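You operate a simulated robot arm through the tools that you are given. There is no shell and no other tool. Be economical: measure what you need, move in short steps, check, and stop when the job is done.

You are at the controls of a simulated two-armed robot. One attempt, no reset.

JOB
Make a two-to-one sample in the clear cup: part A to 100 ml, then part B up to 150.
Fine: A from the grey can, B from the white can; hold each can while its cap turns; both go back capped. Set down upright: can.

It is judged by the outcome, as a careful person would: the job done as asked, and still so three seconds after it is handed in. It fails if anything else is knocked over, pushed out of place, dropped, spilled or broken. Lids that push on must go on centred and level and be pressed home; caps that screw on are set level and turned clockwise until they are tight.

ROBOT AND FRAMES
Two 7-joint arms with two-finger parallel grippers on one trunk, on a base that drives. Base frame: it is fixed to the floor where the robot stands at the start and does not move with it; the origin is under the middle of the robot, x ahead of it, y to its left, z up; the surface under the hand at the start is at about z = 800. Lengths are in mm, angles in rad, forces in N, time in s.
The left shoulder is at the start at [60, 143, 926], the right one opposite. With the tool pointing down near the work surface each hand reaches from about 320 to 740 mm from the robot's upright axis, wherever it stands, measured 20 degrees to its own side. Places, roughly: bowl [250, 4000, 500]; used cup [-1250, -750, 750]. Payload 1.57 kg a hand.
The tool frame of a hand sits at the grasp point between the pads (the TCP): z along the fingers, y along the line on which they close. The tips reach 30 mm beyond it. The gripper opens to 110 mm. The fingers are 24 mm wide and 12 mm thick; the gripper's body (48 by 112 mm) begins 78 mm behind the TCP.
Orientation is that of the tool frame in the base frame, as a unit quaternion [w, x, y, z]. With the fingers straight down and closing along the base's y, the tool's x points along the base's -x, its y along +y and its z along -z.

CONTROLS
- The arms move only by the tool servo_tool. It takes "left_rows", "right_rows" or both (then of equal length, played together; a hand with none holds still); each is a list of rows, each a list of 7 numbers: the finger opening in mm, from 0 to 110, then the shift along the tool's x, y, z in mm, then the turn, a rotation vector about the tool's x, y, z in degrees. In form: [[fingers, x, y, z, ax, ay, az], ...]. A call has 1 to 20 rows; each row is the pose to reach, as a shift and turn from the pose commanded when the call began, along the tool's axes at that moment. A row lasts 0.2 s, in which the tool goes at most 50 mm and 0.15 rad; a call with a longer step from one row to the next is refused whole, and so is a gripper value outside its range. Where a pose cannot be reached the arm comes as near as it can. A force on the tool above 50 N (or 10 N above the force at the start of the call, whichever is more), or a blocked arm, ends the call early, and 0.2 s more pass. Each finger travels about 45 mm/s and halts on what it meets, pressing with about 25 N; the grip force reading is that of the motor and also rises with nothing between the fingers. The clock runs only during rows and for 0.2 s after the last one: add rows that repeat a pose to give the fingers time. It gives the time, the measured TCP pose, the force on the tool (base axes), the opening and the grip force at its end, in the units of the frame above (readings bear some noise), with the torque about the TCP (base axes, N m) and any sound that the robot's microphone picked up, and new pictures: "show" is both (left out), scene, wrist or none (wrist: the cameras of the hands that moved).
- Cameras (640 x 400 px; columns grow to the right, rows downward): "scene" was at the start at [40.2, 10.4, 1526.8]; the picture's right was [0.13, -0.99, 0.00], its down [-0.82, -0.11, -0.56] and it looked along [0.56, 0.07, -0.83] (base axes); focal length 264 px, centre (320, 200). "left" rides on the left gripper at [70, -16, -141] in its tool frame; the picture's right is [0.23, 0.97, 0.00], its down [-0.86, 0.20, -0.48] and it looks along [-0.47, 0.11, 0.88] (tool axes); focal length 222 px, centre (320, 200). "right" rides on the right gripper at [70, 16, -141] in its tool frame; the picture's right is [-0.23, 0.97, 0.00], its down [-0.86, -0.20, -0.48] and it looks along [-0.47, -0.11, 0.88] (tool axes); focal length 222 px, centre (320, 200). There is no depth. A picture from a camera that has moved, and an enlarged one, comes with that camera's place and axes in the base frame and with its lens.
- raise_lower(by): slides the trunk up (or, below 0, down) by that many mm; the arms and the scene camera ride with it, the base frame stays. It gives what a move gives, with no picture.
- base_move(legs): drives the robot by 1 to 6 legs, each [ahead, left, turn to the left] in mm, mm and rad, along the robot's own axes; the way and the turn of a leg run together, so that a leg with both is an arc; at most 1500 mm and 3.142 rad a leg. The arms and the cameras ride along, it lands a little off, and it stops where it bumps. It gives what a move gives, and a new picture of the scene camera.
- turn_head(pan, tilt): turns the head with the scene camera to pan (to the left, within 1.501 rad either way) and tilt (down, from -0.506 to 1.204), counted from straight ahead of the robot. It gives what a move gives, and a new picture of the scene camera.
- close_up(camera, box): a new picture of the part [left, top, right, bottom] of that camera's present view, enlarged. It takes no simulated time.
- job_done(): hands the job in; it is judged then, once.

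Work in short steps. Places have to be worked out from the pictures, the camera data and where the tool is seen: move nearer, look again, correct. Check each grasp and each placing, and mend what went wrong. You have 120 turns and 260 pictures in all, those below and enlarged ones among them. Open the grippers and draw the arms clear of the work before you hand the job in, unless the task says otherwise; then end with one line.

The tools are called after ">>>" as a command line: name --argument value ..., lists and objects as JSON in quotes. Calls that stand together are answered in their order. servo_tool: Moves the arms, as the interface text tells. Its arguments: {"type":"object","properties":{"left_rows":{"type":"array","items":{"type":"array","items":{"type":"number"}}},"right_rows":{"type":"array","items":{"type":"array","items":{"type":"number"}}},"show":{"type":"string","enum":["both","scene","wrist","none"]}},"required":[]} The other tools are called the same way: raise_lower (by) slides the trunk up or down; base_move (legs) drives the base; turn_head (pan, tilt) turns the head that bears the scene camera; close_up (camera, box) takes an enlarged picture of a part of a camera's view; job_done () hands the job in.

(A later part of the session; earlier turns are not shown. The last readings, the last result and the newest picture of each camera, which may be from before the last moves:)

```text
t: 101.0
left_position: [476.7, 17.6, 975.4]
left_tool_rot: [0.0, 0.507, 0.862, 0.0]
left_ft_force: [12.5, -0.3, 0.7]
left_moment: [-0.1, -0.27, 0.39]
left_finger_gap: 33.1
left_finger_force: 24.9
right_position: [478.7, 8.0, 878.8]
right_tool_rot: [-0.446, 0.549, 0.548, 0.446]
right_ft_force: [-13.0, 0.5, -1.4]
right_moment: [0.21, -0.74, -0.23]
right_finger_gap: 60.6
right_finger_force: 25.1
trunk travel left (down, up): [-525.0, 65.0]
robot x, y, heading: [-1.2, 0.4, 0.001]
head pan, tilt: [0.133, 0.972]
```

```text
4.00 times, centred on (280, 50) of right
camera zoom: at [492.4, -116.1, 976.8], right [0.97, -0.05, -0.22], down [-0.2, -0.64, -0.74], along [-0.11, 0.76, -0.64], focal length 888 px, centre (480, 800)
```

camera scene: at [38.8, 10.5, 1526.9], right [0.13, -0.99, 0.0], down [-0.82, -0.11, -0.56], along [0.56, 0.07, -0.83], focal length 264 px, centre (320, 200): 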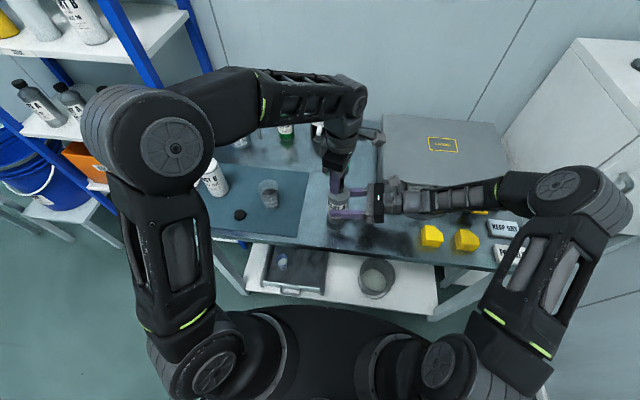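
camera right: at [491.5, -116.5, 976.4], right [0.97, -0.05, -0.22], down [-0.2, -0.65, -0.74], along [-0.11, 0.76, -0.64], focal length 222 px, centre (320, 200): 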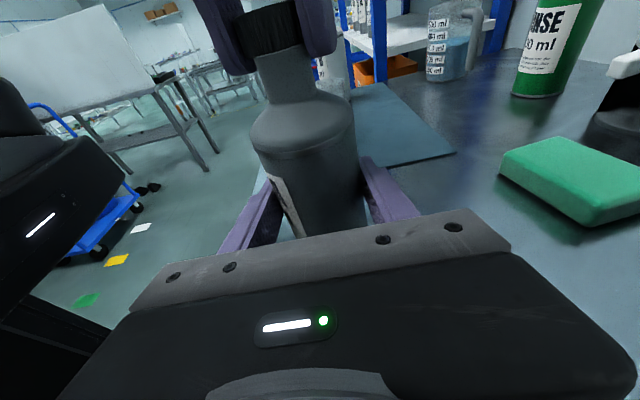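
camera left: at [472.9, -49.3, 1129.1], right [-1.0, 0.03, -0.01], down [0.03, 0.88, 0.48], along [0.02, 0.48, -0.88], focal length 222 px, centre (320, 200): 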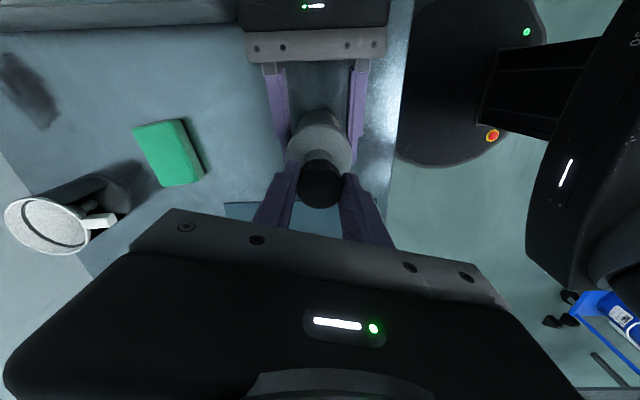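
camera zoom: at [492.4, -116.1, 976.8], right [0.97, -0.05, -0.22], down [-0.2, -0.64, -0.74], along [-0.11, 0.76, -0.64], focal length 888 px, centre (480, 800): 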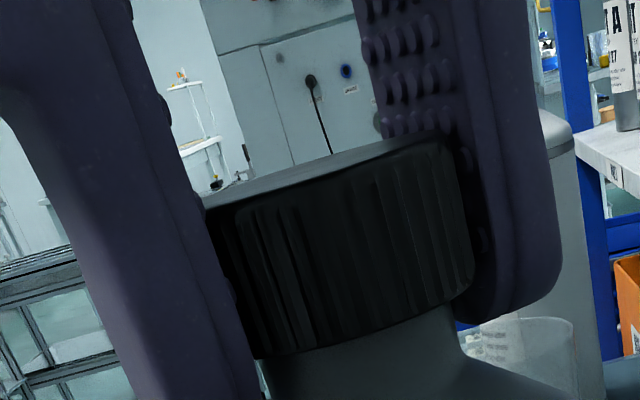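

Torque has risen to 0.39 Nm: the cap is tightening. A further 20° to confirm it is tight.

>>> servo_tool --left_rows '[[25, 0, 0, 0, 0, 0, 7], [25, 0, 0, 0, 0, 0, 14], [25, 0, 0, 0, 0, 0, 21], [25, 0, 0, 0, 0, 0, 21]]' --show "none"

>>> close_up --camera "right" --box '[200, 0, 360, 100]'

```text
t: 102.0
left_position: [476.5, 18.3, 974.6]
left_tool_rot: [0.0, 0.656, 0.755, 0.001]
left_ft_force: [9.2, 8.8, 2.0]
left_moment: [0.33, -0.19, 0.46]
left_finger_gap: 32.6
left_finger_force: 24.9
right_position: [478.6, 5.6, 879.2]
right_tool_rot: [-0.444, 0.55, 0.549, 0.445]
right_ft_force: [-8.5, -11.1, 0.8]
right_moment: [0.42, -0.59, -0.33]
right_finger_gap: 60.5
right_finger_force: 24.8
trunk travel left (down, up): [-525.0, 65.0]
robot x, y, heading: [2.8, -0.8, 0.003]
head pan, tilt: [0.133, 0.972]
```

```text
4.00 times, centred on (280, 50) of right
camera zoom: at [492.8, -116.9, 976.8], right [0.97, -0.05, -0.22], down [-0.2, -0.65, -0.74], along [-0.11, 0.76, -0.64], focal length 888 px, centre (480, 800)
```

zoom: 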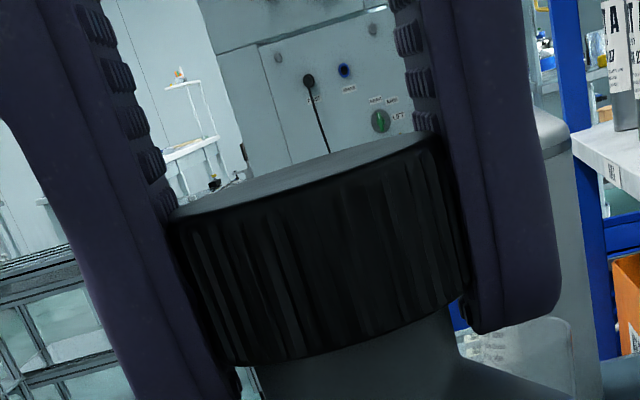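

Torque saturates at ~0.46 Nm: cap A is tight. Release it with the left hand and lift, then open the right hand and back off.

>>> servo_tool --left_rows '[[45, 0, 0, 0, 0, 0, 0], [62, 0, 0, 0, 0, 0, 0], [62, 0, 0, -30, 0, 0, 0], [62, 0, 0, -70, 0, 0, 0], [62, 0, 0, -100, 0, 0, 0], [62, 0, 0, -100, 0, 0, 0], [62, 0, 0, -100, 0, 0, 0], [62, 0, 0, -100, 0, 0, 0], [62, 0, 0, -100, 0, 0, 0], [62, 0, 0, -100, 0, 0, 0], [62, 0, 0, -100, 0, 0, 0], [62, 0, 0, -100, 0, 0, 0]]' --right_rows '[[40, 0, 0, 0, 0, 0, 0], [40, 0, 0, 0, 0, 0, 0], [40, 0, 0, 0, 0, 0, 0], [55, 0, 0, 0, 0, 0, 0], [70, 0, 0, 0, 0, 0, 0], [90, 0, 0, 0, 0, 0, 0], [105, 0, 0, 0, 0, 0, 0], [105, 0, 0, 0, 0, 0, 0], [105, 0, 0, -35, 0, 0, 0], [105, 10, 0, -80, 0, 0, 0], [105, 30, 0, -115, 0, 0, 0], [105, 60, 0, -130, 0, 0, 0]]'

>>> close_up --camera "scene" --box '[310, 165, 370, 235]'

```text
t: 104.6
left_position: [476.5, 15.3, 1074.1]
left_tool_rot: [0.0, 0.655, 0.755, -0.001]
left_ft_force: [-0.2, 0.8, 0.3]
left_moment: [0.01, 0.01, -0.01]
left_finger_gap: 62.2
left_finger_force: 0.0
right_position: [475.7, -109.3, 963.3]
right_tool_rot: [-0.445, 0.55, 0.549, 0.445]
right_ft_force: [-0.2, 1.3, 0.1]
right_moment: [-0.01, 0.02, 0.0]
right_finger_gap: 105.0
right_finger_force: 0.2
trunk travel left (down, up): [-525.0, 65.0]
robot x, y, heading: [1.0, 1.4, 0.0]
head pan, tilt: [0.133, 0.972]
camera scene: at [39.8, 10.7, 1526.7], right [0.13, -0.99, 0.0], down [-0.82, -0.11, -0.56], along [0.56, 0.07, -0.83], focal length 264 px, centre (320, 200)
camera right: at [490.9, -233.1, 1062.5], right [0.97, -0.05, -0.22], down [-0.2, -0.64, -0.74], along [-0.11, 0.76, -0.64], focal length 222 px, centre (320, 200)
camera left: at [450.6, 83.7, 1215.3], right [0.93, 0.36, 0.0], down [0.32, -0.82, 0.48], along [0.17, -0.45, -0.88], focal length 222 px, centre (320, 200)
```

scene: 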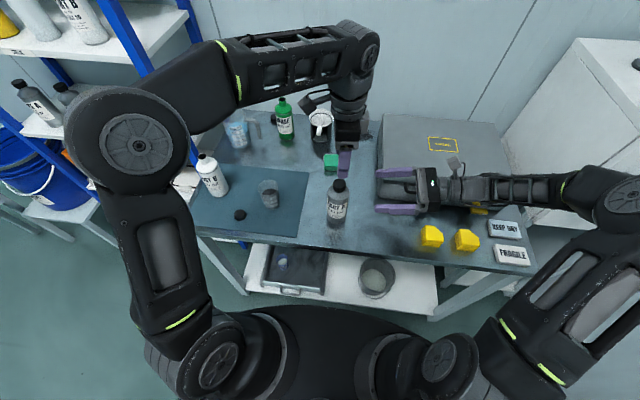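
right: 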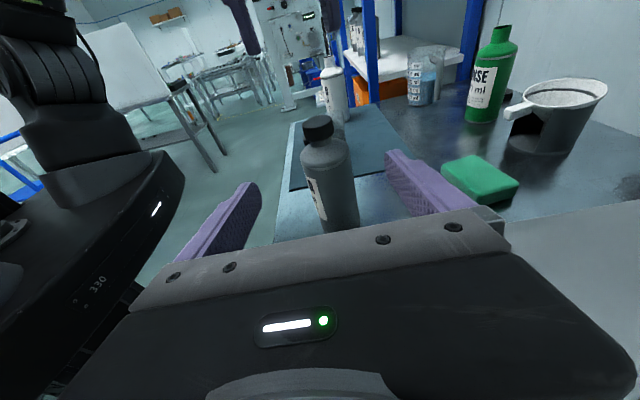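
left: 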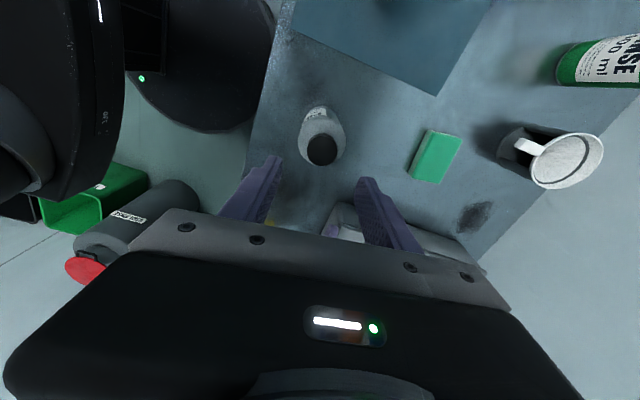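

```text
5.71 times, centred on (340, 200) of scene
camera zoom: at [39.8, 10.7, 1526.7], right [0.13, -0.99, 0.0], down [-0.82, -0.11, -0.56], along [0.56, 0.07, -0.83], focal length 1509 px, centre (206, 200)
```

zoom: 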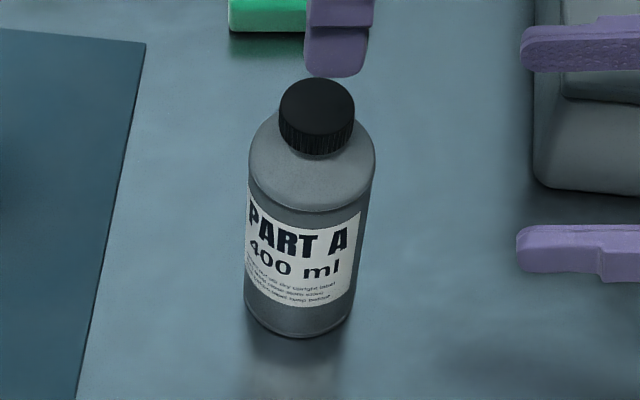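

A stands capped and upright in place. Park the left hand far left and rotate it back to neutral, clear of the right arm's route to B.

>>> servo_tool --left_rows '[[62, 38, -13, -10, 0, 0, -6.8], [62, 77, -27, -26, 0, 0, -13.7], [62, 115, -41, -26, 0, 0, -20.5], [62, 154, -54, -26, 0, 0, -27.3], [62, 193, -68, -26, 0, 0, -34.2], [62, 231, -81, -26, 0, 0, -41], [62, 270, -95, -26, 0, 0, -47.8], [62, 308, -108, -26, 0, 0, -54.7], [62, 347, -122, -26, 0, 0, -61.5], [62, 385, -135, -26, 0, 0, -68.3], [62, 424, -149, -26, 0, 0, -75.2], [62, 462, -162, -26, 0, 0, -82]]'

>>> close_up --camera "scene" --box '[180, 140, 300, 225]'

```text
t: 107.2
left_position: [250.5, 453.0, 1101.7]
left_tool_rot: [0.0, -0.001, 1.0, 0.0]
left_ft_force: [0.4, -0.7, 0.0]
left_moment: [0.01, 0.01, 0.0]
left_finger_gap: 61.9
left_finger_force: 0.1
right_position: [476.5, -108.4, 964.0]
right_tool_rot: [-0.445, 0.55, 0.549, 0.445]
right_ft_force: [0.4, 0.4, 0.4]
right_moment: [0.02, -0.02, -0.03]
right_finger_gap: 105.1
right_finger_force: 0.0
trunk travel left (down, up): [-525.0, 65.0]
robot x, y, heading: [0.7, -3.0, -0.003]
head pan, tilt: [0.133, 0.972]
camera scene: at [40.0, 10.9, 1526.8], right [0.13, -0.99, 0.0], down [-0.82, -0.11, -0.56], along [0.56, 0.07, -0.83], focal length 264 px, centre (320, 200)
camera left: at [180.7, 437.6, 1243.5], right [-0.23, 0.97, 0.0], down [0.85, 0.2, 0.48], along [0.47, 0.11, -0.88], focal length 222 px, centre (320, 200)
```

scene: 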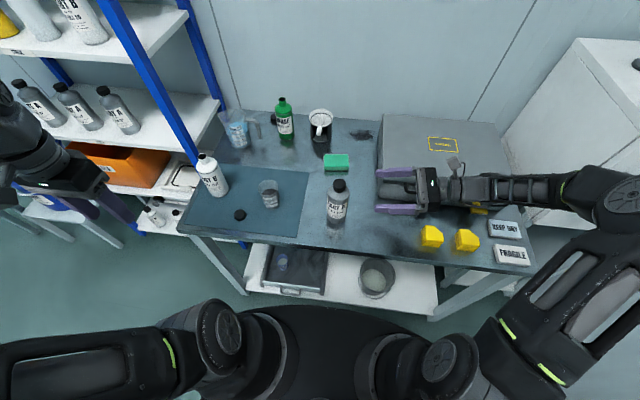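
left: 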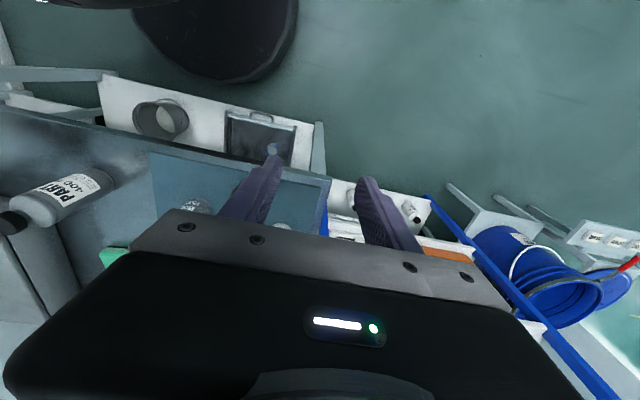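

```text
4.71 times, centred on (240, 182) of scene
camera zoom: at [40.0, 10.9, 1526.8], right [0.13, -0.99, 0.0], down [-0.82, -0.11, -0.56], along [0.56, 0.07, -0.83], focal length 1243 px, centre (696, 282)
```

zoom: 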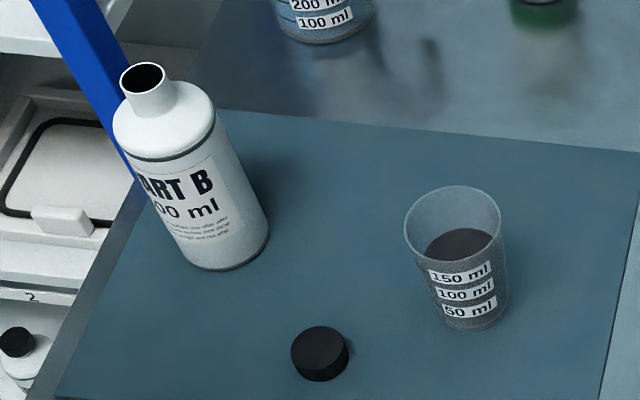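

B is at about (523.5, 419.5); its cap, right side up, at (433, 316). A approached +y side is blocked by the rack, so the right hand will take B too, fingers pointing 45° forward-left. Lift over A and the cup first.

>>> servo_tool --right_rows '[[105, 40, 0, -8, 0, 0, 0], [105, 85, 0, -18, 0, 0, 0], [105, 98, -2, 0, 0, 0, 0], [105, 107, -6, 42, -4.9, 0, 1.04], [105, 116, -10, 84, -9.8, 0, 2.08], [105, 125, -14, 126, -14.7, 0, 3.1], [105, 134, -18, 168, -19.6, 0, 4.2], [105, 143, -22, 210, -24.4, 0, 5.2], [105, 152, -26, 252, -29.3, 0, 6.2], [105, 161, -29, 294, -34.2, 0, 7.3], [105, 170, -32, 337, -39.1, 0, 8.3], [105, 183, -36, 380, -44, 0, 9.36], [105, 183, -36, 380, -44, 0, 9.36]]'

```text
t: 109.8
left_position: [250.3, 452.4, 1101.7]
left_tool_rot: [-0.001, 0.0, 1.0, 0.0]
left_ft_force: [1.0, 0.0, -0.3]
left_moment: [0.0, 0.07, -0.03]
left_finger_gap: 62.0
left_finger_force: 0.0
right_position: [513.1, 181.7, 888.8]
right_tool_rot: [-0.315, 0.852, 0.086, 0.408]
right_ft_force: [-2.9, 0.1, 10.4]
right_moment: [0.67, 0.11, 0.2]
right_finger_gap: 110.0
right_finger_force: 3.5
trunk travel left (down, up): [-525.0, 65.0]
robot x, y, heading: [1.2, -0.1, 0.002]
head pan, tilt: [0.133, 0.972]
stopped in row 12 (right hand): the force on the tool passed its limit at 58 N (the readings are from after the stop); the commanded pose is now the measured one
camera scene: at [40.4, 10.6, 1526.8], right [0.13, -0.99, 0.0], down [-0.82, -0.11, -0.56], along [0.56, 0.08, -0.83], focal length 264 px, centre (320, 200)
camera right: at [472.1, 74.9, 1001.1], right [0.25, -0.74, -0.62], down [-0.94, -0.04, -0.33], along [0.22, 0.67, -0.71], focal length 222 px, centre (320, 200)
```

scene: 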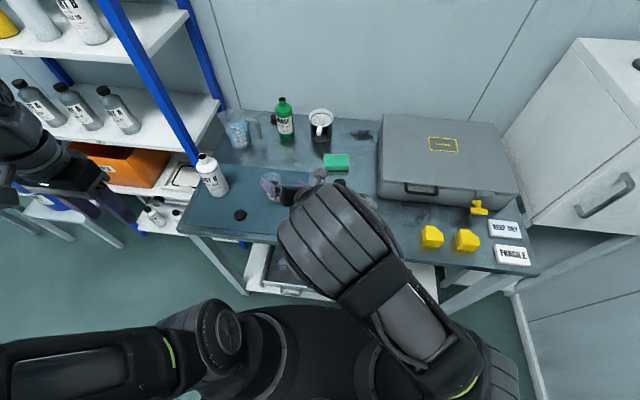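
right: 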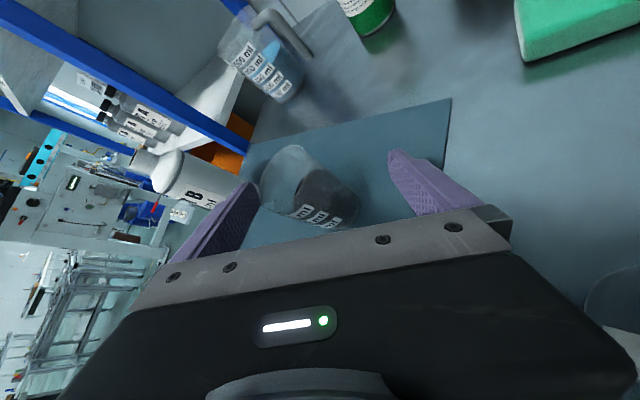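

The arm took a bad route and hit something; I must check the cup and A right away before moving.

>>> close_up --camera "scene" --box '[230, 140, 380, 235]'

>>> close_up --camera "right" --box '[140, 120, 460, 320]'

>>> close_up --camera "left" --box '[0, 120, 330, 260]'

```text
4.21 times, centred on (305, 188) of scene
camera zoom: at [40.4, 10.6, 1526.8], right [0.13, -0.99, 0.0], down [-0.82, -0.11, -0.56], along [0.56, 0.08, -0.83], focal length 1112 px, centre (383, 253)
```

zoom: 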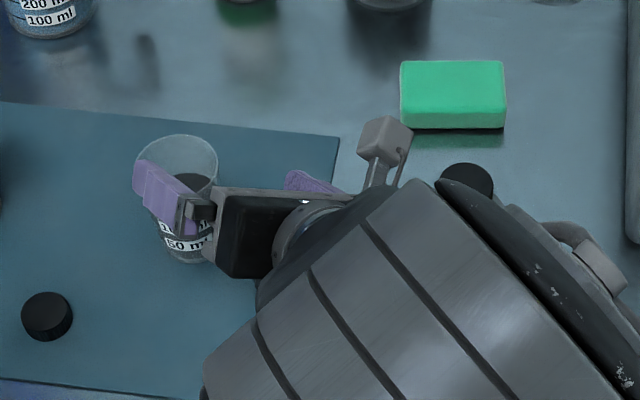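

```text
2.00 times, centred on (300, 220) of right
camera zoom: at [472.1, 74.9, 1001.1], right [0.25, -0.74, -0.62], down [-0.94, -0.04, -0.33], along [0.22, 0.67, -0.71], focal length 444 px, centre (360, 160)
```

zoom: 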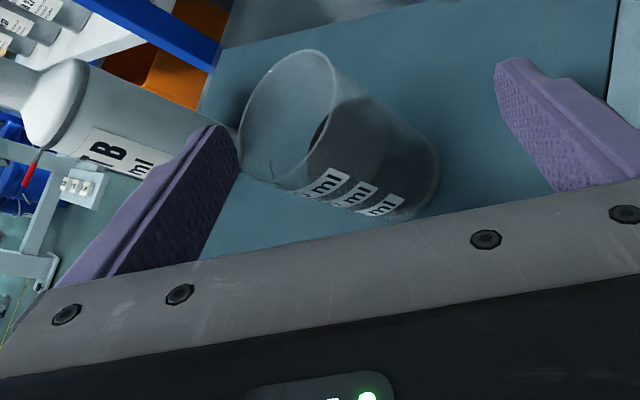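

```text
1.94 times, centred on (165, 190) of left
camera zoom: at [181.4, 437.2, 1243.5], right [-0.23, 0.97, 0.0], down [0.86, 0.2, 0.48], along [0.47, 0.11, -0.88], focal length 431 px, centre (621, 219)
```

zoom: 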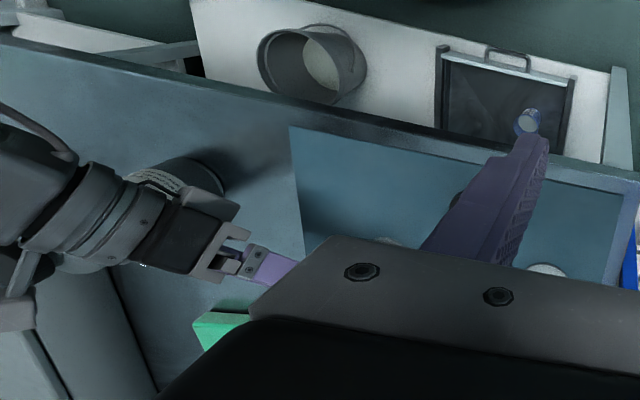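

The cup is still upright with its liquid, but has been nudged ~20 mm away; A is untouched. Raise the right hand straight up, gently, off the rim.

>>> servo_tool --right_rows '[[110, 3.7, -2.3, -2.3, 0, 0, 0], [110, 7.5, -4.7, -4.7, 0, 0, 0], [110, 15, -9.3, -9.3, 0, 0, 0], [110, 22.5, -14, -14, 0, 0, 0], [110, 30, -18.7, -18.7, 0, 0, 0]]'

>>> close_up --camera "scene" --box '[230, 140, 380, 235]'

```text
t: 111.0
left_position: [250.6, 452.1, 1101.7]
left_tool_rot: [0.0, 0.0, 1.0, 0.0]
left_ft_force: [0.3, 0.0, -0.9]
left_moment: [0.02, 0.01, 0.01]
left_finger_gap: 62.1
left_finger_force: 0.0
right_position: [511.9, 179.0, 925.6]
right_tool_rot: [-0.311, 0.854, 0.087, 0.408]
right_ft_force: [-0.7, -0.1, 1.1]
right_moment: [-0.01, 0.04, 0.01]
right_finger_gap: 110.0
right_finger_force: 0.0
trunk travel left (down, up): [-525.0, 65.0]
robot x, y, heading: [-2.4, -0.5, 0.004]
head pan, tilt: [0.133, 0.972]
camera scene: at [40.4, 10.5, 1526.8], right [0.13, -0.99, 0.0], down [-0.82, -0.11, -0.56], along [0.56, 0.07, -0.83], focal length 264 px, centre (320, 200)
camera right: at [471.6, 73.7, 1038.8], right [0.24, -0.75, -0.62], down [-0.95, -0.04, -0.32], along [0.22, 0.66, -0.72], focal length 222 px, centre (320, 200)
```

scene: 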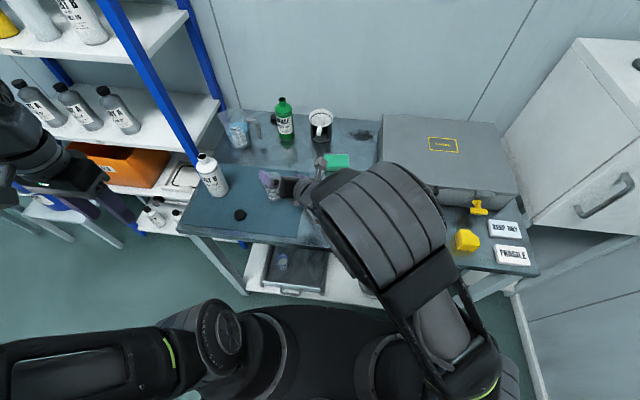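
right: 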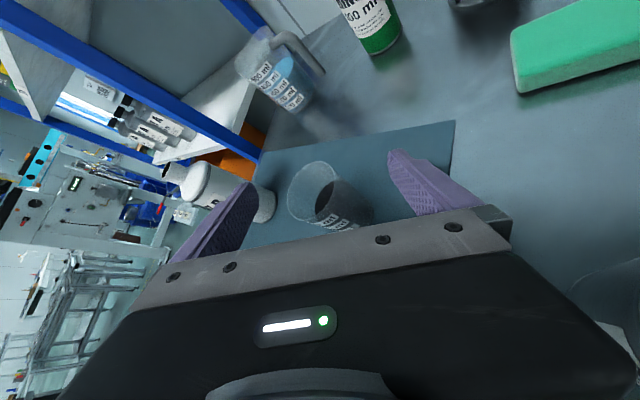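

```text
4.21 times, centred on (305, 188) of scene
camera zoom: at [40.4, 10.5, 1526.8], right [0.13, -0.99, 0.0], down [-0.82, -0.11, -0.56], along [0.56, 0.07, -0.83], focal length 1112 px, centre (383, 253)
```

zoom: 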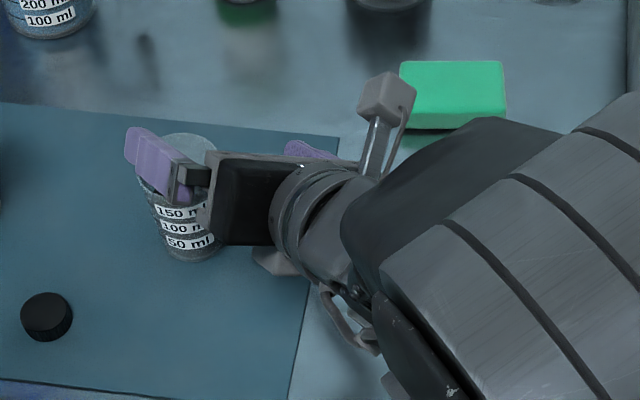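

Cup is free and standing. Raise a further 120 mm.

>>> servo_tool --right_rows '[[110, 22.5, -14, -14, 0, 0, 0], [110, 45, -28, -28, 0, 0, 0], [110, 67, -42, -42, 0, 0, 0], [110, 90, -56, -56, 0, 0, 0]]' --show "scene"

>>> close_up --camera "scene" --box '[230, 140, 380, 235]'

```text
t: 112.0
left_position: [250.4, 451.5, 1101.2]
left_tool_rot: [0.0, 0.0, 1.0, 0.0]
left_ft_force: [0.4, 0.2, 0.0]
left_moment: [-0.02, -0.01, -0.01]
left_finger_gap: 62.0
left_finger_force: 0.1
right_position: [513.7, 180.9, 1049.2]
right_tool_rot: [-0.312, 0.854, 0.088, 0.407]
right_ft_force: [0.4, -0.1, -0.5]
right_moment: [0.01, 0.01, 0.01]
right_finger_gap: 110.0
right_finger_force: 0.0
trunk travel left (down, up): [-525.0, 65.0]
robot x, y, heading: [-0.6, -2.1, -0.0]
head pan, tilt: [0.133, 0.972]
camera scene: at [40.2, 10.5, 1526.7], right [0.13, -0.99, 0.0], down [-0.82, -0.11, -0.56], along [0.56, 0.08, -0.83], focal length 264 px, centre (320, 200)
```

scene: 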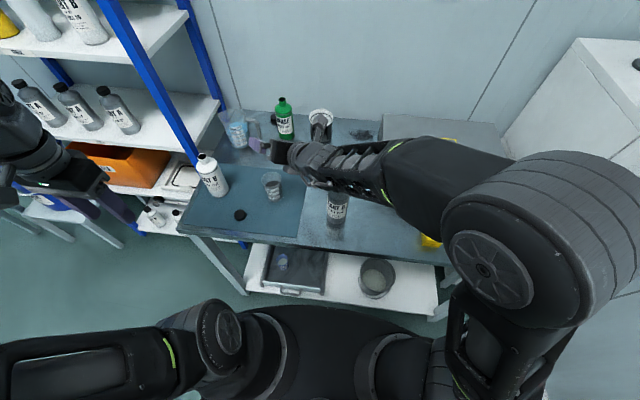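

```text
4.21 times, centred on (305, 188) of scene
camera zoom: at [40.2, 10.5, 1526.7], right [0.13, -0.99, 0.0], down [-0.82, -0.11, -0.56], along [0.56, 0.08, -0.83], focal length 1112 px, centre (383, 253)
```

zoom: 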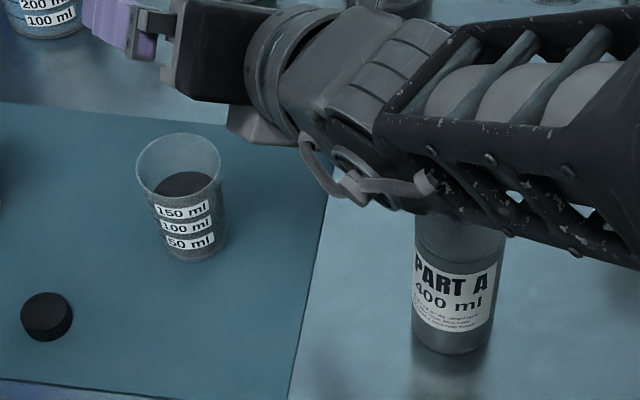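

Nothing fell; the cup stands ~30 mm further back, now near (524, 226). I'll bring the right hand back to its earlier park pose beyond A, at height, and switch to using the left hand for B.

>>> servo_tool --right_rows '[[110, 1.7, 23, -22.6, 5.3, 0.3, -5.1], [110, 3.4, 46, -45.3, 10.6, 0.5, -10.2], [110, 5.1, 69, -67.9, 15.8, 0.8, -15.4], [110, 6.8, 92, -90.6, 21.1, 1.1, -20.5], [110, 8.4, 115, -113.2, 26.4, 1.3, -25.6], [110, 10.1, 138, -135.9, 31.7, 1.6, -30.7], [110, 11.8, 161, -158.5, 36.9, 1.9, -35.9], [110, 13.5, 184, -181.2, 42.2, 2.1, -41], [110, 15.2, 207.2, -203.8, 47.5, 2.4, -46.1], [110, 15.2, 207.2, -203.8, 47.5, 2.4, -46.1]]' --show "scene"

>>> close_up --camera "scene" --box '[180, 140, 300, 225]'

```text
t: 114.2
left_position: [251.3, 452.3, 1100.6]
left_tool_rot: [0.0, 0.0, 1.0, -0.001]
left_ft_force: [0.4, -0.2, -0.3]
left_moment: [-0.06, 0.02, 0.0]
left_finger_gap: 62.0
left_finger_force: 0.0
right_position: [473.9, -106.8, 1062.5]
right_tool_rot: [-0.442, 0.551, 0.552, 0.442]
right_ft_force: [0.6, -0.1, 0.0]
right_moment: [-0.03, -0.01, -0.02]
right_finger_gap: 110.0
right_finger_force: 0.0
trunk travel left (down, up): [-525.0, 65.0]
robot x, y, heading: [1.5, 2.1, -0.001]
head pan, tilt: [0.133, 0.972]
camera scene: at [40.5, 11.8, 1526.8], right [0.13, -0.99, 0.0], down [-0.82, -0.11, -0.56], along [0.56, 0.07, -0.83], focal length 264 px, centre (320, 200)
```

scene: 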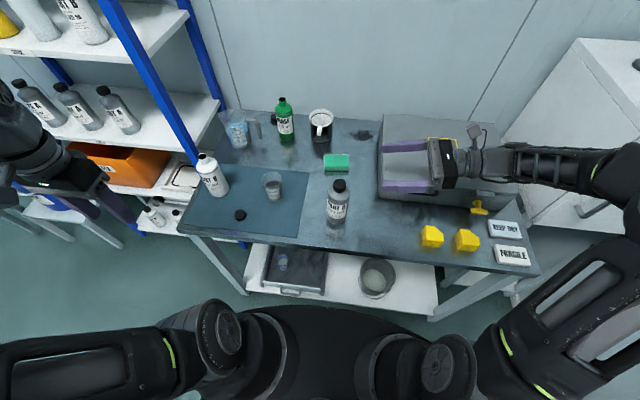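

```text
4.71 times, centred on (240, 182) of scene
camera zoom: at [40.5, 11.8, 1526.8], right [0.13, -0.99, 0.0], down [-0.82, -0.11, -0.56], along [0.56, 0.07, -0.83], focal length 1243 px, centre (696, 282)
```

zoom: 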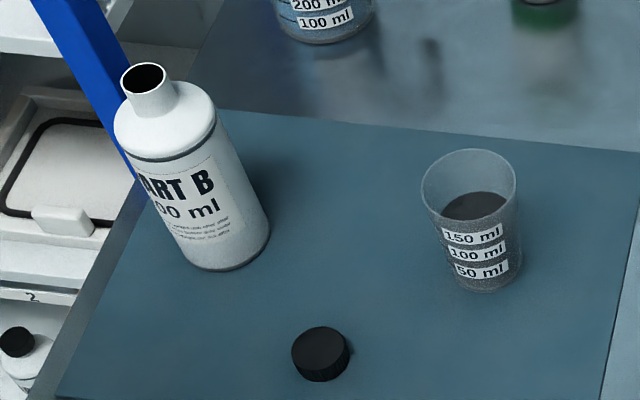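

Cup at (524, 226). Left hand: pitch to 20° with fingers forward (+x) and move to a pre-grasp in front of B, at height.

>>> servo_tool --left_rows '[[85, -16, -3, 5, 0, -7.8, 0], [85, -34, -7, 12, 0, -15.6, 0], [85, -52, -11, 24, 0, -23.4, 0], [85, -70, -15, 38, 0, -31.1, 0], [85, -90, -19, 52, 0, -38.9, 0], [85, -110, -23, 66, 0, -46.7, 0], [85, -130, -27, 80, 0, -54.5, 0], [85, -148, -30, 92, 0, -62.3, 0], [85, -165, -33, 101, 0, -70, 0], [85, -165, -33, 101, 0, -70, 0]]'

```text
t: 116.4
left_position: [415.0, 418.6, 1001.1]
left_tool_rot: [0.573, 0.001, 0.82, -0.001]
left_ft_force: [-0.3, 0.3, 0.8]
left_moment: [-0.02, 0.0, 0.01]
left_finger_gap: 84.8
left_finger_force: 0.1
right_position: [473.8, -107.5, 1061.7]
right_tool_rot: [-0.442, 0.553, 0.551, 0.443]
right_ft_force: [0.2, 1.0, -0.6]
right_moment: [-0.03, -0.01, -0.01]
right_finger_gap: 110.2
right_finger_force: 0.0
trunk travel left (down, up): [-525.0, 65.0]
robot x, y, heading: [-2.2, 0.5, 0.0]
head pan, tilt: [0.133, 0.972]
camera scene: at [40.4, 10.2, 1526.8], right [0.13, -0.99, 0.0], down [-0.82, -0.11, -0.56], along [0.56, 0.08, -0.83], focal length 264 px, centre (320, 200)
camera left: at [259.1, 404.2, 983.9], right [-0.08, 0.97, -0.21], down [-0.16, 0.2, 0.97], along [0.98, 0.11, 0.14], focal length 222 px, centre (320, 200)
```

scene: 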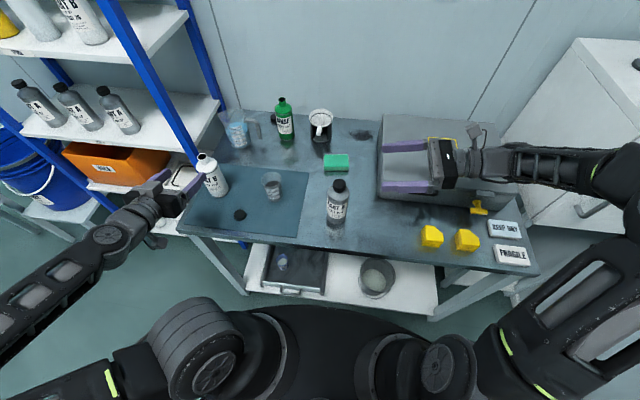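
left: 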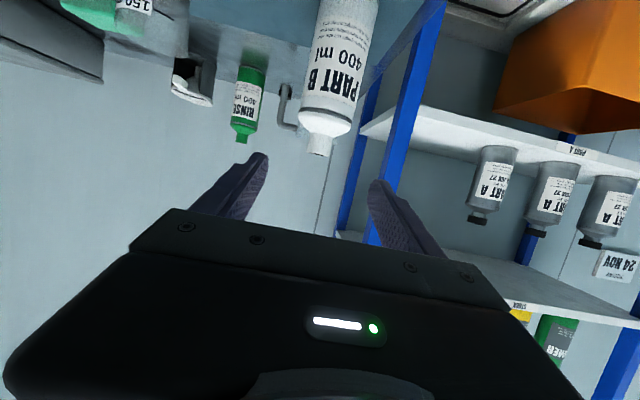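

B is exactly on the fingers' line. Lower to z≈880 and advance around B's body.

>>> servo_tool --left_rows '[[85, 38, 0.8, 14, 0, 0, 0], [85, 76, 0.8, 28, 0, 0, 0], [85, 113.7, 0.8, 41.4, 0, 0, 0], [85, 104, 0.8, 68, 0, 0, 0], [85, 95, 0.8, 93, 0, 0, 0], [85, 86, 0.8, 117, 0, 0, 0], [85, 78.1, 0.8, 139.2, 0, 0, 0], [85, 78.1, 0.8, 139.2, 0, 0, 0]]'

>>> close_up --camera "scene" --box '[160, 140, 280, 225]'

```text
t: 118.2
left_position: [519.7, 419.8, 879.3]
left_tool_rot: [0.573, 0.0, 0.82, 0.0]
left_ft_force: [-0.6, 0.4, -0.8]
left_moment: [-0.02, -0.04, -0.02]
left_finger_gap: 85.2
left_finger_force: 0.0
right_position: [472.9, -107.4, 1062.2]
right_tool_rot: [-0.443, 0.552, 0.551, 0.443]
right_ft_force: [0.5, 0.1, -0.2]
right_moment: [0.0, -0.05, -0.01]
right_finger_gap: 110.1
right_finger_force: 0.1
trunk travel left (down, up): [-525.0, 65.0]
robot x, y, heading: [-0.6, -0.6, -0.005]
head pan, tilt: [0.133, 0.972]
camera scene: at [40.3, 10.6, 1526.8], right [0.13, -0.99, 0.0], down [-0.82, -0.11, -0.56], along [0.56, 0.07, -0.83], focal length 264 px, centre (320, 200)
camera left: at [363.8, 405.2, 862.7], right [-0.08, 0.97, -0.21], down [-0.16, 0.2, 0.97], along [0.98, 0.11, 0.14], focal length 222 px, centre (320, 200)
```

scene: 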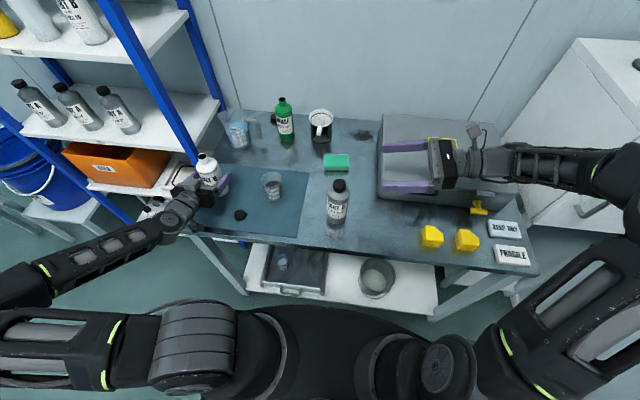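
left: 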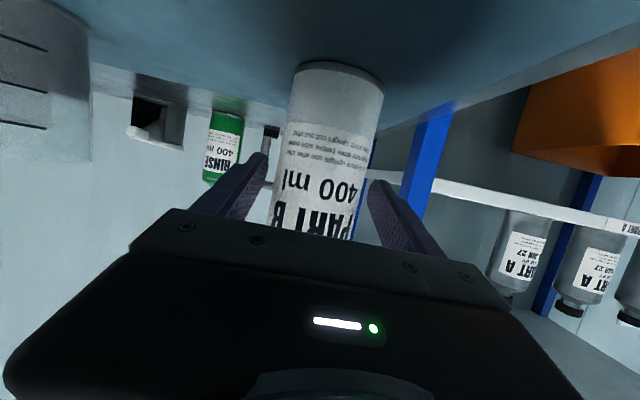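

```text
4.71 times, centred on (220, 182) of scene
camera zoom: at [40.3, 10.6, 1526.8], right [0.13, -0.99, 0.0], down [-0.82, -0.11, -0.56], along [0.56, 0.07, -0.83], focal length 1243 px, centre (791, 282)
```

zoom: 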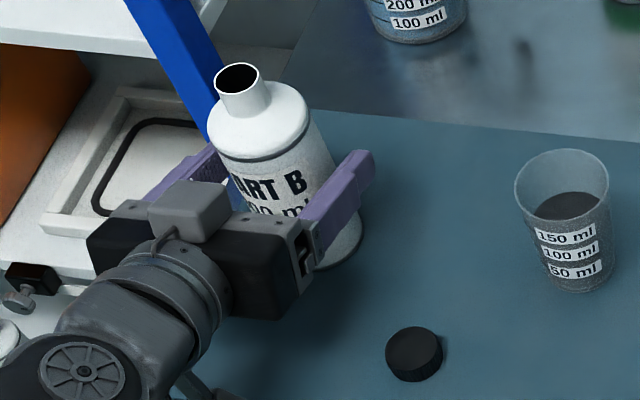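

B is between the fingers. Close, then lift 60 mm and weigh.

>>> servo_tool --left_rows '[[70, 0, 0, 0, 0, 0, 0], [50, 0, 0, 0, 0, 0, 0], [40, 0, 0, 0, 0, 0, 0], [40, 0, 0, 0, 0, 0, 0], [40, 0, 0, 0, 0, 0, 0], [40, -19, 0, -7, 0, 0, 0], [40, -38, 0, -14, 0, 0, 0], [40, -56.4, 0, -20.5, 0, 0, 0], [40, -56.4, 0, -20.5, 0, 0, 0], [40, -56.4, 0, -20.5, 0, 0, 0]]'

```text
t: 120.4
left_position: [520.3, 421.0, 939.1]
left_tool_rot: [0.573, 0.0, 0.819, -0.001]
left_ft_force: [-0.3, -0.3, -4.7]
left_moment: [0.0, 0.01, 0.02]
left_finger_gap: 60.5
left_finger_force: 25.4
right_position: [474.0, -107.5, 1062.9]
right_tool_rot: [-0.443, 0.552, 0.551, 0.443]
right_ft_force: [0.7, 0.4, -0.4]
right_moment: [-0.01, -0.02, 0.01]
right_finger_gap: 110.1
right_finger_force: 0.1
trunk travel left (down, up): [-525.0, 65.0]
robot x, y, heading: [1.9, 0.4, 0.001]
head pan, tilt: [0.133, 0.972]
camera scene: at [40.9, 10.9, 1526.8], right [0.13, -0.99, 0.0], down [-0.82, -0.11, -0.56], along [0.56, 0.07, -0.83], focal length 264 px, centre (320, 200)
camera left: at [364.2, 406.0, 922.5], right [-0.08, 0.97, -0.21], down [-0.16, 0.2, 0.97], along [0.98, 0.11, 0.14], focal length 222 px, centre (320, 200)
```

scene: 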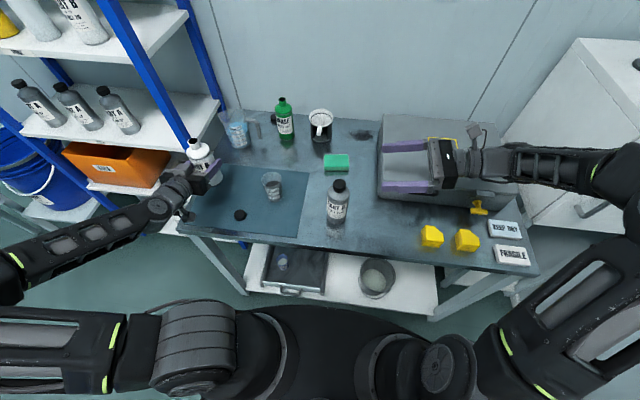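
left: 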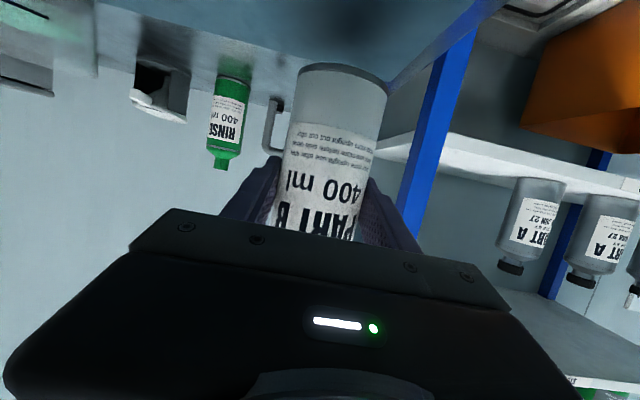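

B weighs about the same as A did. Move it back and across to in front of the cup (−x side), tilting to 50°, still short of the cup.

>>> servo_tool --left_rows '[[40, 7, -10, -35, 0, 7, 0], [40, 13.6, -20.5, -69.6, 0, 14, 0], [40, 16, -45, -80, 0, 21, 0], [40, 18, -68, -90, 0, 28, 0], [40, 19.2, -90.5, -99.5, 0, 35, 0], [40, 20, -125, -103, 0, 40, 0], [40, 21.5, -160, -106, 0, 45, 0], [40, 22.6, -194.5, -108.9, 0, 50, 0], [40, 22.6, -194.5, -108.9, 0, 50, 0]]'

>>> close_up --camera "scene" --box '[220, 140, 340, 225]'

```text
t: 122.4
left_position: [411.8, 225.5, 954.6]
left_tool_rot: [0.173, 0.0, 0.985, 0.0]
left_ft_force: [0.8, -0.5, -4.4]
left_moment: [-0.02, -0.03, 0.0]
left_finger_gap: 60.4
left_finger_force: 24.8
right_position: [474.3, -106.2, 1061.6]
right_tool_rot: [-0.443, 0.552, 0.551, 0.443]
right_ft_force: [0.6, -0.3, 0.7]
right_moment: [0.02, 0.0, 0.0]
right_finger_gap: 110.0
right_finger_force: 0.0
trunk travel left (down, up): [-525.0, 65.0]
robot x, y, heading: [-1.6, -0.7, 0.004]
head pan, tilt: [0.133, 0.972]
camera scene: at [40.5, 10.9, 1526.8], right [0.13, -0.99, 0.0], down [-0.82, -0.11, -0.56], along [0.56, 0.07, -0.83], focal length 264 px, centre (320, 200)
camera left: at [297.6, 210.5, 1064.3], right [-0.21, 0.97, -0.08], down [0.64, 0.2, 0.74], along [0.74, 0.11, -0.67], focal length 222 px, centre (320, 200)
```

scene: 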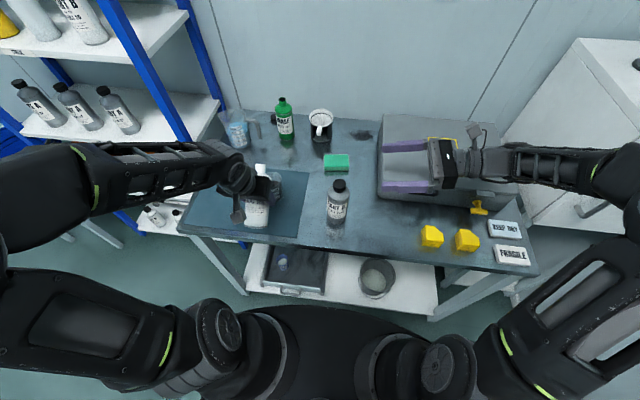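
left: 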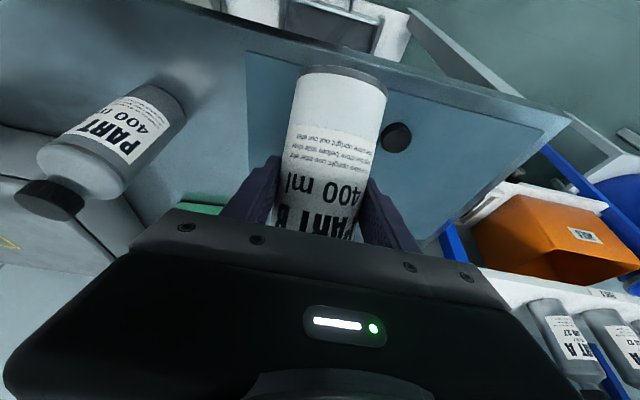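

```text
4.71 times, centred on (280, 182) of scene
camera zoom: at [40.5, 10.9, 1526.8], right [0.13, -0.99, 0.0], down [-0.82, -0.11, -0.56], along [0.56, 0.07, -0.83], focal length 1243 px, centre (508, 282)
```

zoom: 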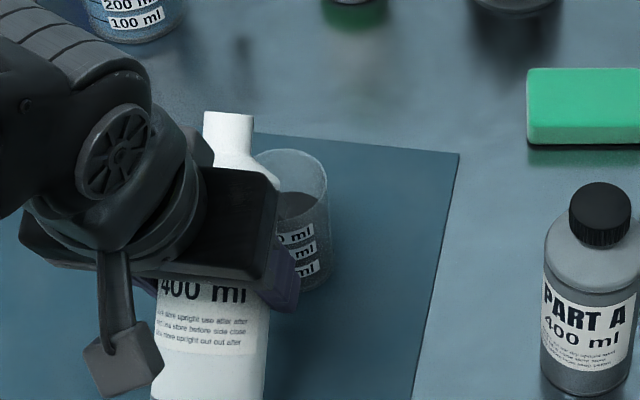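

Left posture is good. Check whether the right wrist camera, where it is, sees the cup for level monitoring.

>>> close_up --camera "right" --box '[220, 60, 420, 185]'

```text
3.20 times, centred on (320, 122) of right
camera zoom: at [488.6, -230.3, 1161.2], right [0.97, -0.05, -0.22], down [-0.2, -0.65, -0.73], along [-0.11, 0.76, -0.64], focal length 711 px, centre (320, 448)
```

zoom: 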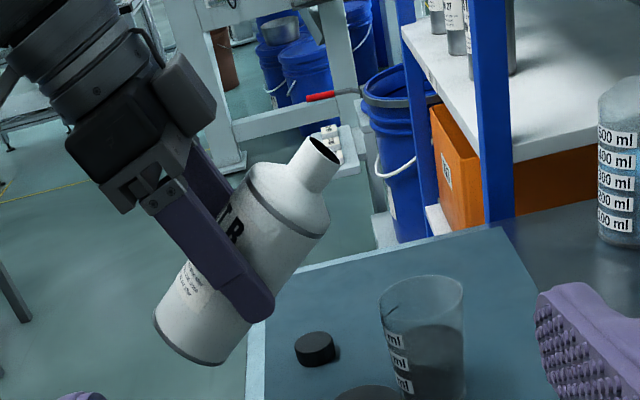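

The right camera gives a perfect side view of mouth and cup. Lower B to bring the lip over the cup at 62°.

>>> servo_tool --left_rows '[[40, 1, 0.2, 20, 0, 2, 0], [40, 2.6, 0.5, 44, 0, 5, 0], [40, 2.7, 0.5, 41, 0, 8.5, 0], [40, 2.7, 0.5, 37.3, 0, 12, 0], [40, 2.7, 0.5, 37.3, 0, 12, 0]]' --show "none"

>>> close_up --camera "right" --box '[260, 100, 420, 200]'

```text
t: 123.6
left_position: [421.0, 225.5, 919.4]
left_tool_rot: [0.069, 0.001, 0.998, 0.0]
left_ft_force: [0.1, 0.1, -4.2]
left_moment: [-0.02, 0.0, -0.01]
left_finger_gap: 60.9
left_finger_force: 24.6
right_position: [474.1, -107.5, 1061.3]
right_tool_rot: [-0.442, 0.553, 0.551, 0.442]
right_ft_force: [-0.1, 0.1, 0.7]
right_moment: [0.0, 0.01, 0.0]
right_finger_gap: 109.9
right_finger_force: 0.0
trunk travel left (down, up): [-525.0, 65.0]
robot x, y, heading: [-2.8, 1.2, -0.005]
head pan, tilt: [0.133, 0.972]
```

```text
4.00 times, centred on (340, 150) of right
camera zoom: at [488.7, -230.5, 1161.1], right [0.97, -0.05, -0.22], down [-0.2, -0.65, -0.73], along [-0.11, 0.76, -0.64], focal length 888 px, centre (240, 400)
```

zoom: 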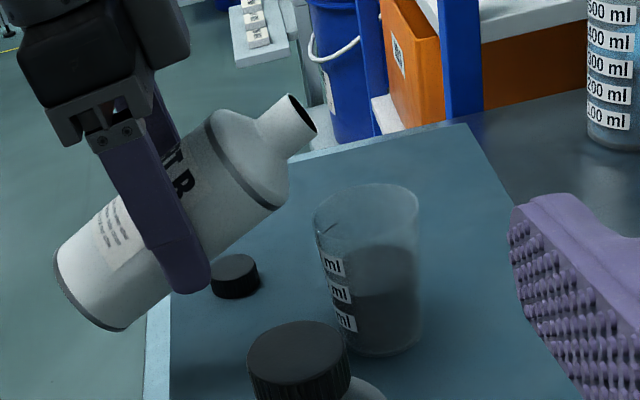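

Alignment is fine. There's a small line near the cup rim; I look closer to make sure it's only a tick mark.

>>> close_up --camera "right" --box '[332, 140, 372, 190]'

>>> close_up --camera "scene" --box '[260, 165, 290, 205]'

```text
8.00 times, centred on (352, 165) of right
camera zoom: at [488.7, -230.5, 1161.1], right [0.97, -0.05, -0.22], down [-0.2, -0.65, -0.73], along [-0.11, 0.76, -0.64], focal length 1777 px, centre (64, 480)
```

zoom: 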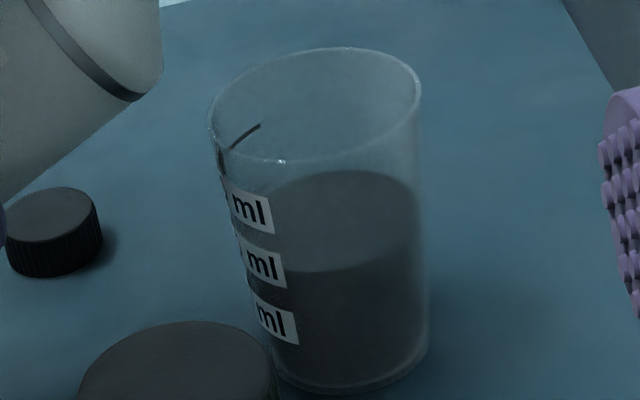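

```text
10.00 times, centred on (275, 185) of scene
camera zoom: at [40.7, 10.7, 1526.8], right [0.13, -0.99, 0.0], down [-0.82, -0.11, -0.56], along [0.56, 0.07, -0.83], focal length 2641 px, centre (770, 350)
```

zoom: 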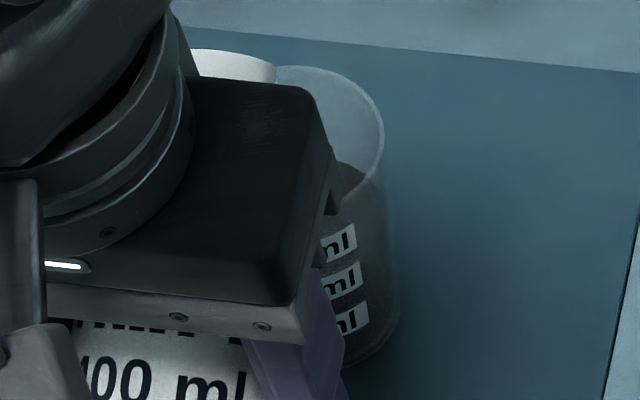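

That is just the 150 tick. Tilt on to 69° and check for flow.

>>> servo_tool --left_rows '[[40, 0.4, 0, -4, 0, 2.5, 0], [40, 0.8, 0, -7.6, 0, 5, 0], [40, 1, 0, -10.8, 0, 7, 0], [40, 1, 0, -10.8, 0, 7, 0], [40, 1, 0, -10.8, 0, 7, 0]]' --show "none"

>>> close_up --camera "right" --box '[300, 110, 380, 190]'

```text
t: 124.8
left_position: [418.0, 227.1, 930.1]
left_tool_rot: [0.007, 0.0, 1.0, 0.0]
left_ft_force: [0.3, -1.6, -5.3]
left_moment: [0.03, 0.0, 0.03]
left_finger_gap: 60.6
left_finger_force: 24.9
right_position: [474.2, -108.1, 1062.1]
right_tool_rot: [-0.443, 0.552, 0.551, 0.443]
right_ft_force: [-0.1, 1.1, 0.0]
right_moment: [-0.03, 0.02, 0.0]
right_finger_gap: 109.9
right_finger_force: 0.1
trunk travel left (down, up): [-525.0, 65.0]
robot x, y, heading: [3.7, -1.0, -0.001]
head pan, tilt: [0.133, 0.972]
```

```text
5.00 times, centred on (340, 150) of right
camera zoom: at [488.9, -230.5, 1161.0], right [0.97, -0.05, -0.22], down [-0.2, -0.65, -0.73], along [-0.11, 0.76, -0.64], focal length 1111 px, centre (220, 450)
```

zoom: 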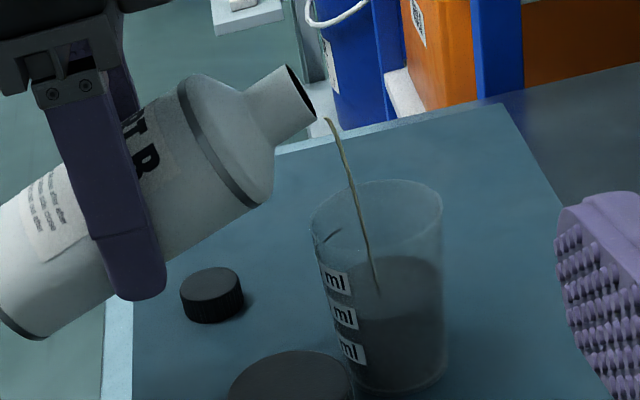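

Stream lands centrally in the cup. Hold 1.4 s.

>>> servo_tool --left_rows '[[40, 0, 0, 0, 0, 0, 0], [40, 0, 0, 0, 0, 0, 0], [40, 0, 0, 0, 0, 0, 0], [40, 0, 0, 0, 0, 0, 0], [40, 0, 0, 0, 0, 0, 0], [40, 0, 0, 0, 0, 0, 0]]' --show "none"

>>> close_up --camera "right" --box '[325, 130, 385, 190]'

```text
t: 126.2
left_position: [417.6, 226.4, 931.0]
left_tool_rot: [0.008, 0.001, 1.0, -0.001]
left_ft_force: [-0.1, 0.0, -4.9]
left_moment: [0.0, -0.01, 0.0]
left_finger_gap: 60.4
left_finger_force: 24.9
right_position: [473.6, -107.7, 1061.2]
right_tool_rot: [-0.442, 0.552, 0.551, 0.443]
right_ft_force: [-0.2, 0.0, 0.7]
right_moment: [-0.03, 0.0, 0.0]
right_finger_gap: 110.2
right_finger_force: 0.0
trunk travel left (down, up): [-525.0, 65.0]
robot x, y, heading: [-1.3, 3.6, -0.004]
head pan, tilt: [0.133, 0.972]
```

```text
6.67 times, centred on (355, 160) of right
camera zoom: at [488.9, -230.4, 1161.0], right [0.97, -0.05, -0.22], down [-0.2, -0.65, -0.73], along [-0.11, 0.76, -0.64], focal length 1481 px, centre (87, 467)
```

zoom: 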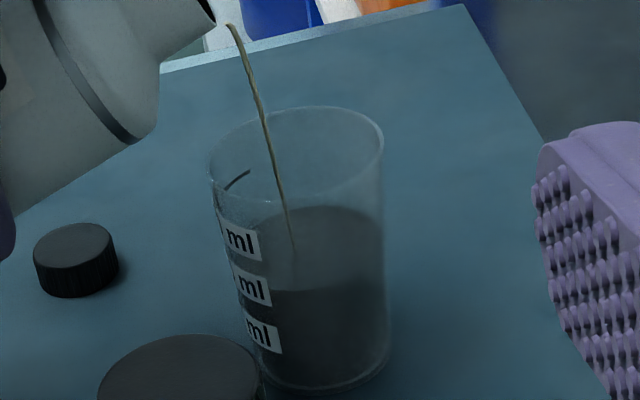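

Slow flow. Increase to 72° and hold 1.2 s.

>>> servo_tool --left_rows '[[40, 0.3, 0, -2.3, 0, 1.5, 0], [40, 0.5, 0, -4.6, 0, 3, 0], [40, 0.5, 0, -4.6, 0, 3, 0], [40, 0.5, 0, -4.6, 0, 3, 0], [40, 0.5, 0, -4.6, 0, 3, 0], [40, 0.5, 0, -4.6, 0, 3, 0], [40, 0.5, 0, -4.6, 0, 3, 0]]' --show "none"

>>> close_up --camera "right" --box '[325, 130, 385, 190]'

```text
t: 127.8
left_position: [417.2, 225.4, 933.4]
left_tool_rot: [-0.019, 0.0, 1.0, 0.0]
left_ft_force: [-0.3, 0.4, -4.3]
left_moment: [0.01, -0.01, -0.01]
left_finger_gap: 60.1
left_finger_force: 25.2
right_position: [474.3, -107.4, 1061.9]
right_tool_rot: [-0.443, 0.552, 0.551, 0.442]
right_ft_force: [-0.5, 0.5, -0.3]
right_moment: [0.0, 0.0, 0.0]
right_finger_gap: 109.9
right_finger_force: 0.1
trunk travel left (down, up): [-525.0, 65.0]
robot x, y, heading: [3.8, -1.6, -0.001]
head pan, tilt: [0.133, 0.972]
```

```text
6.67 times, centred on (355, 160) of right
camera zoom: at [488.9, -230.4, 1161.0], right [0.97, -0.05, -0.22], down [-0.2, -0.65, -0.73], along [-0.11, 0.76, -0.64], focal length 1481 px, centre (87, 467)
```

zoom: 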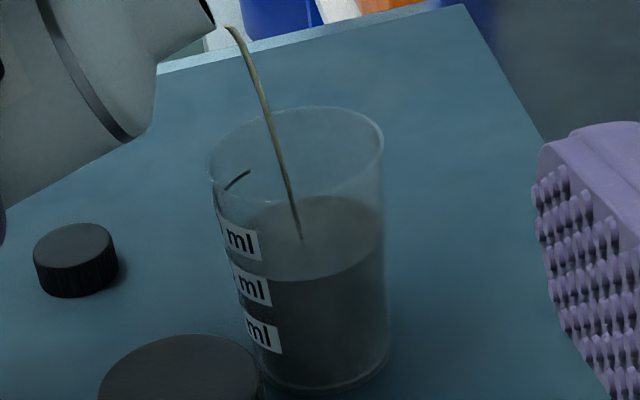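

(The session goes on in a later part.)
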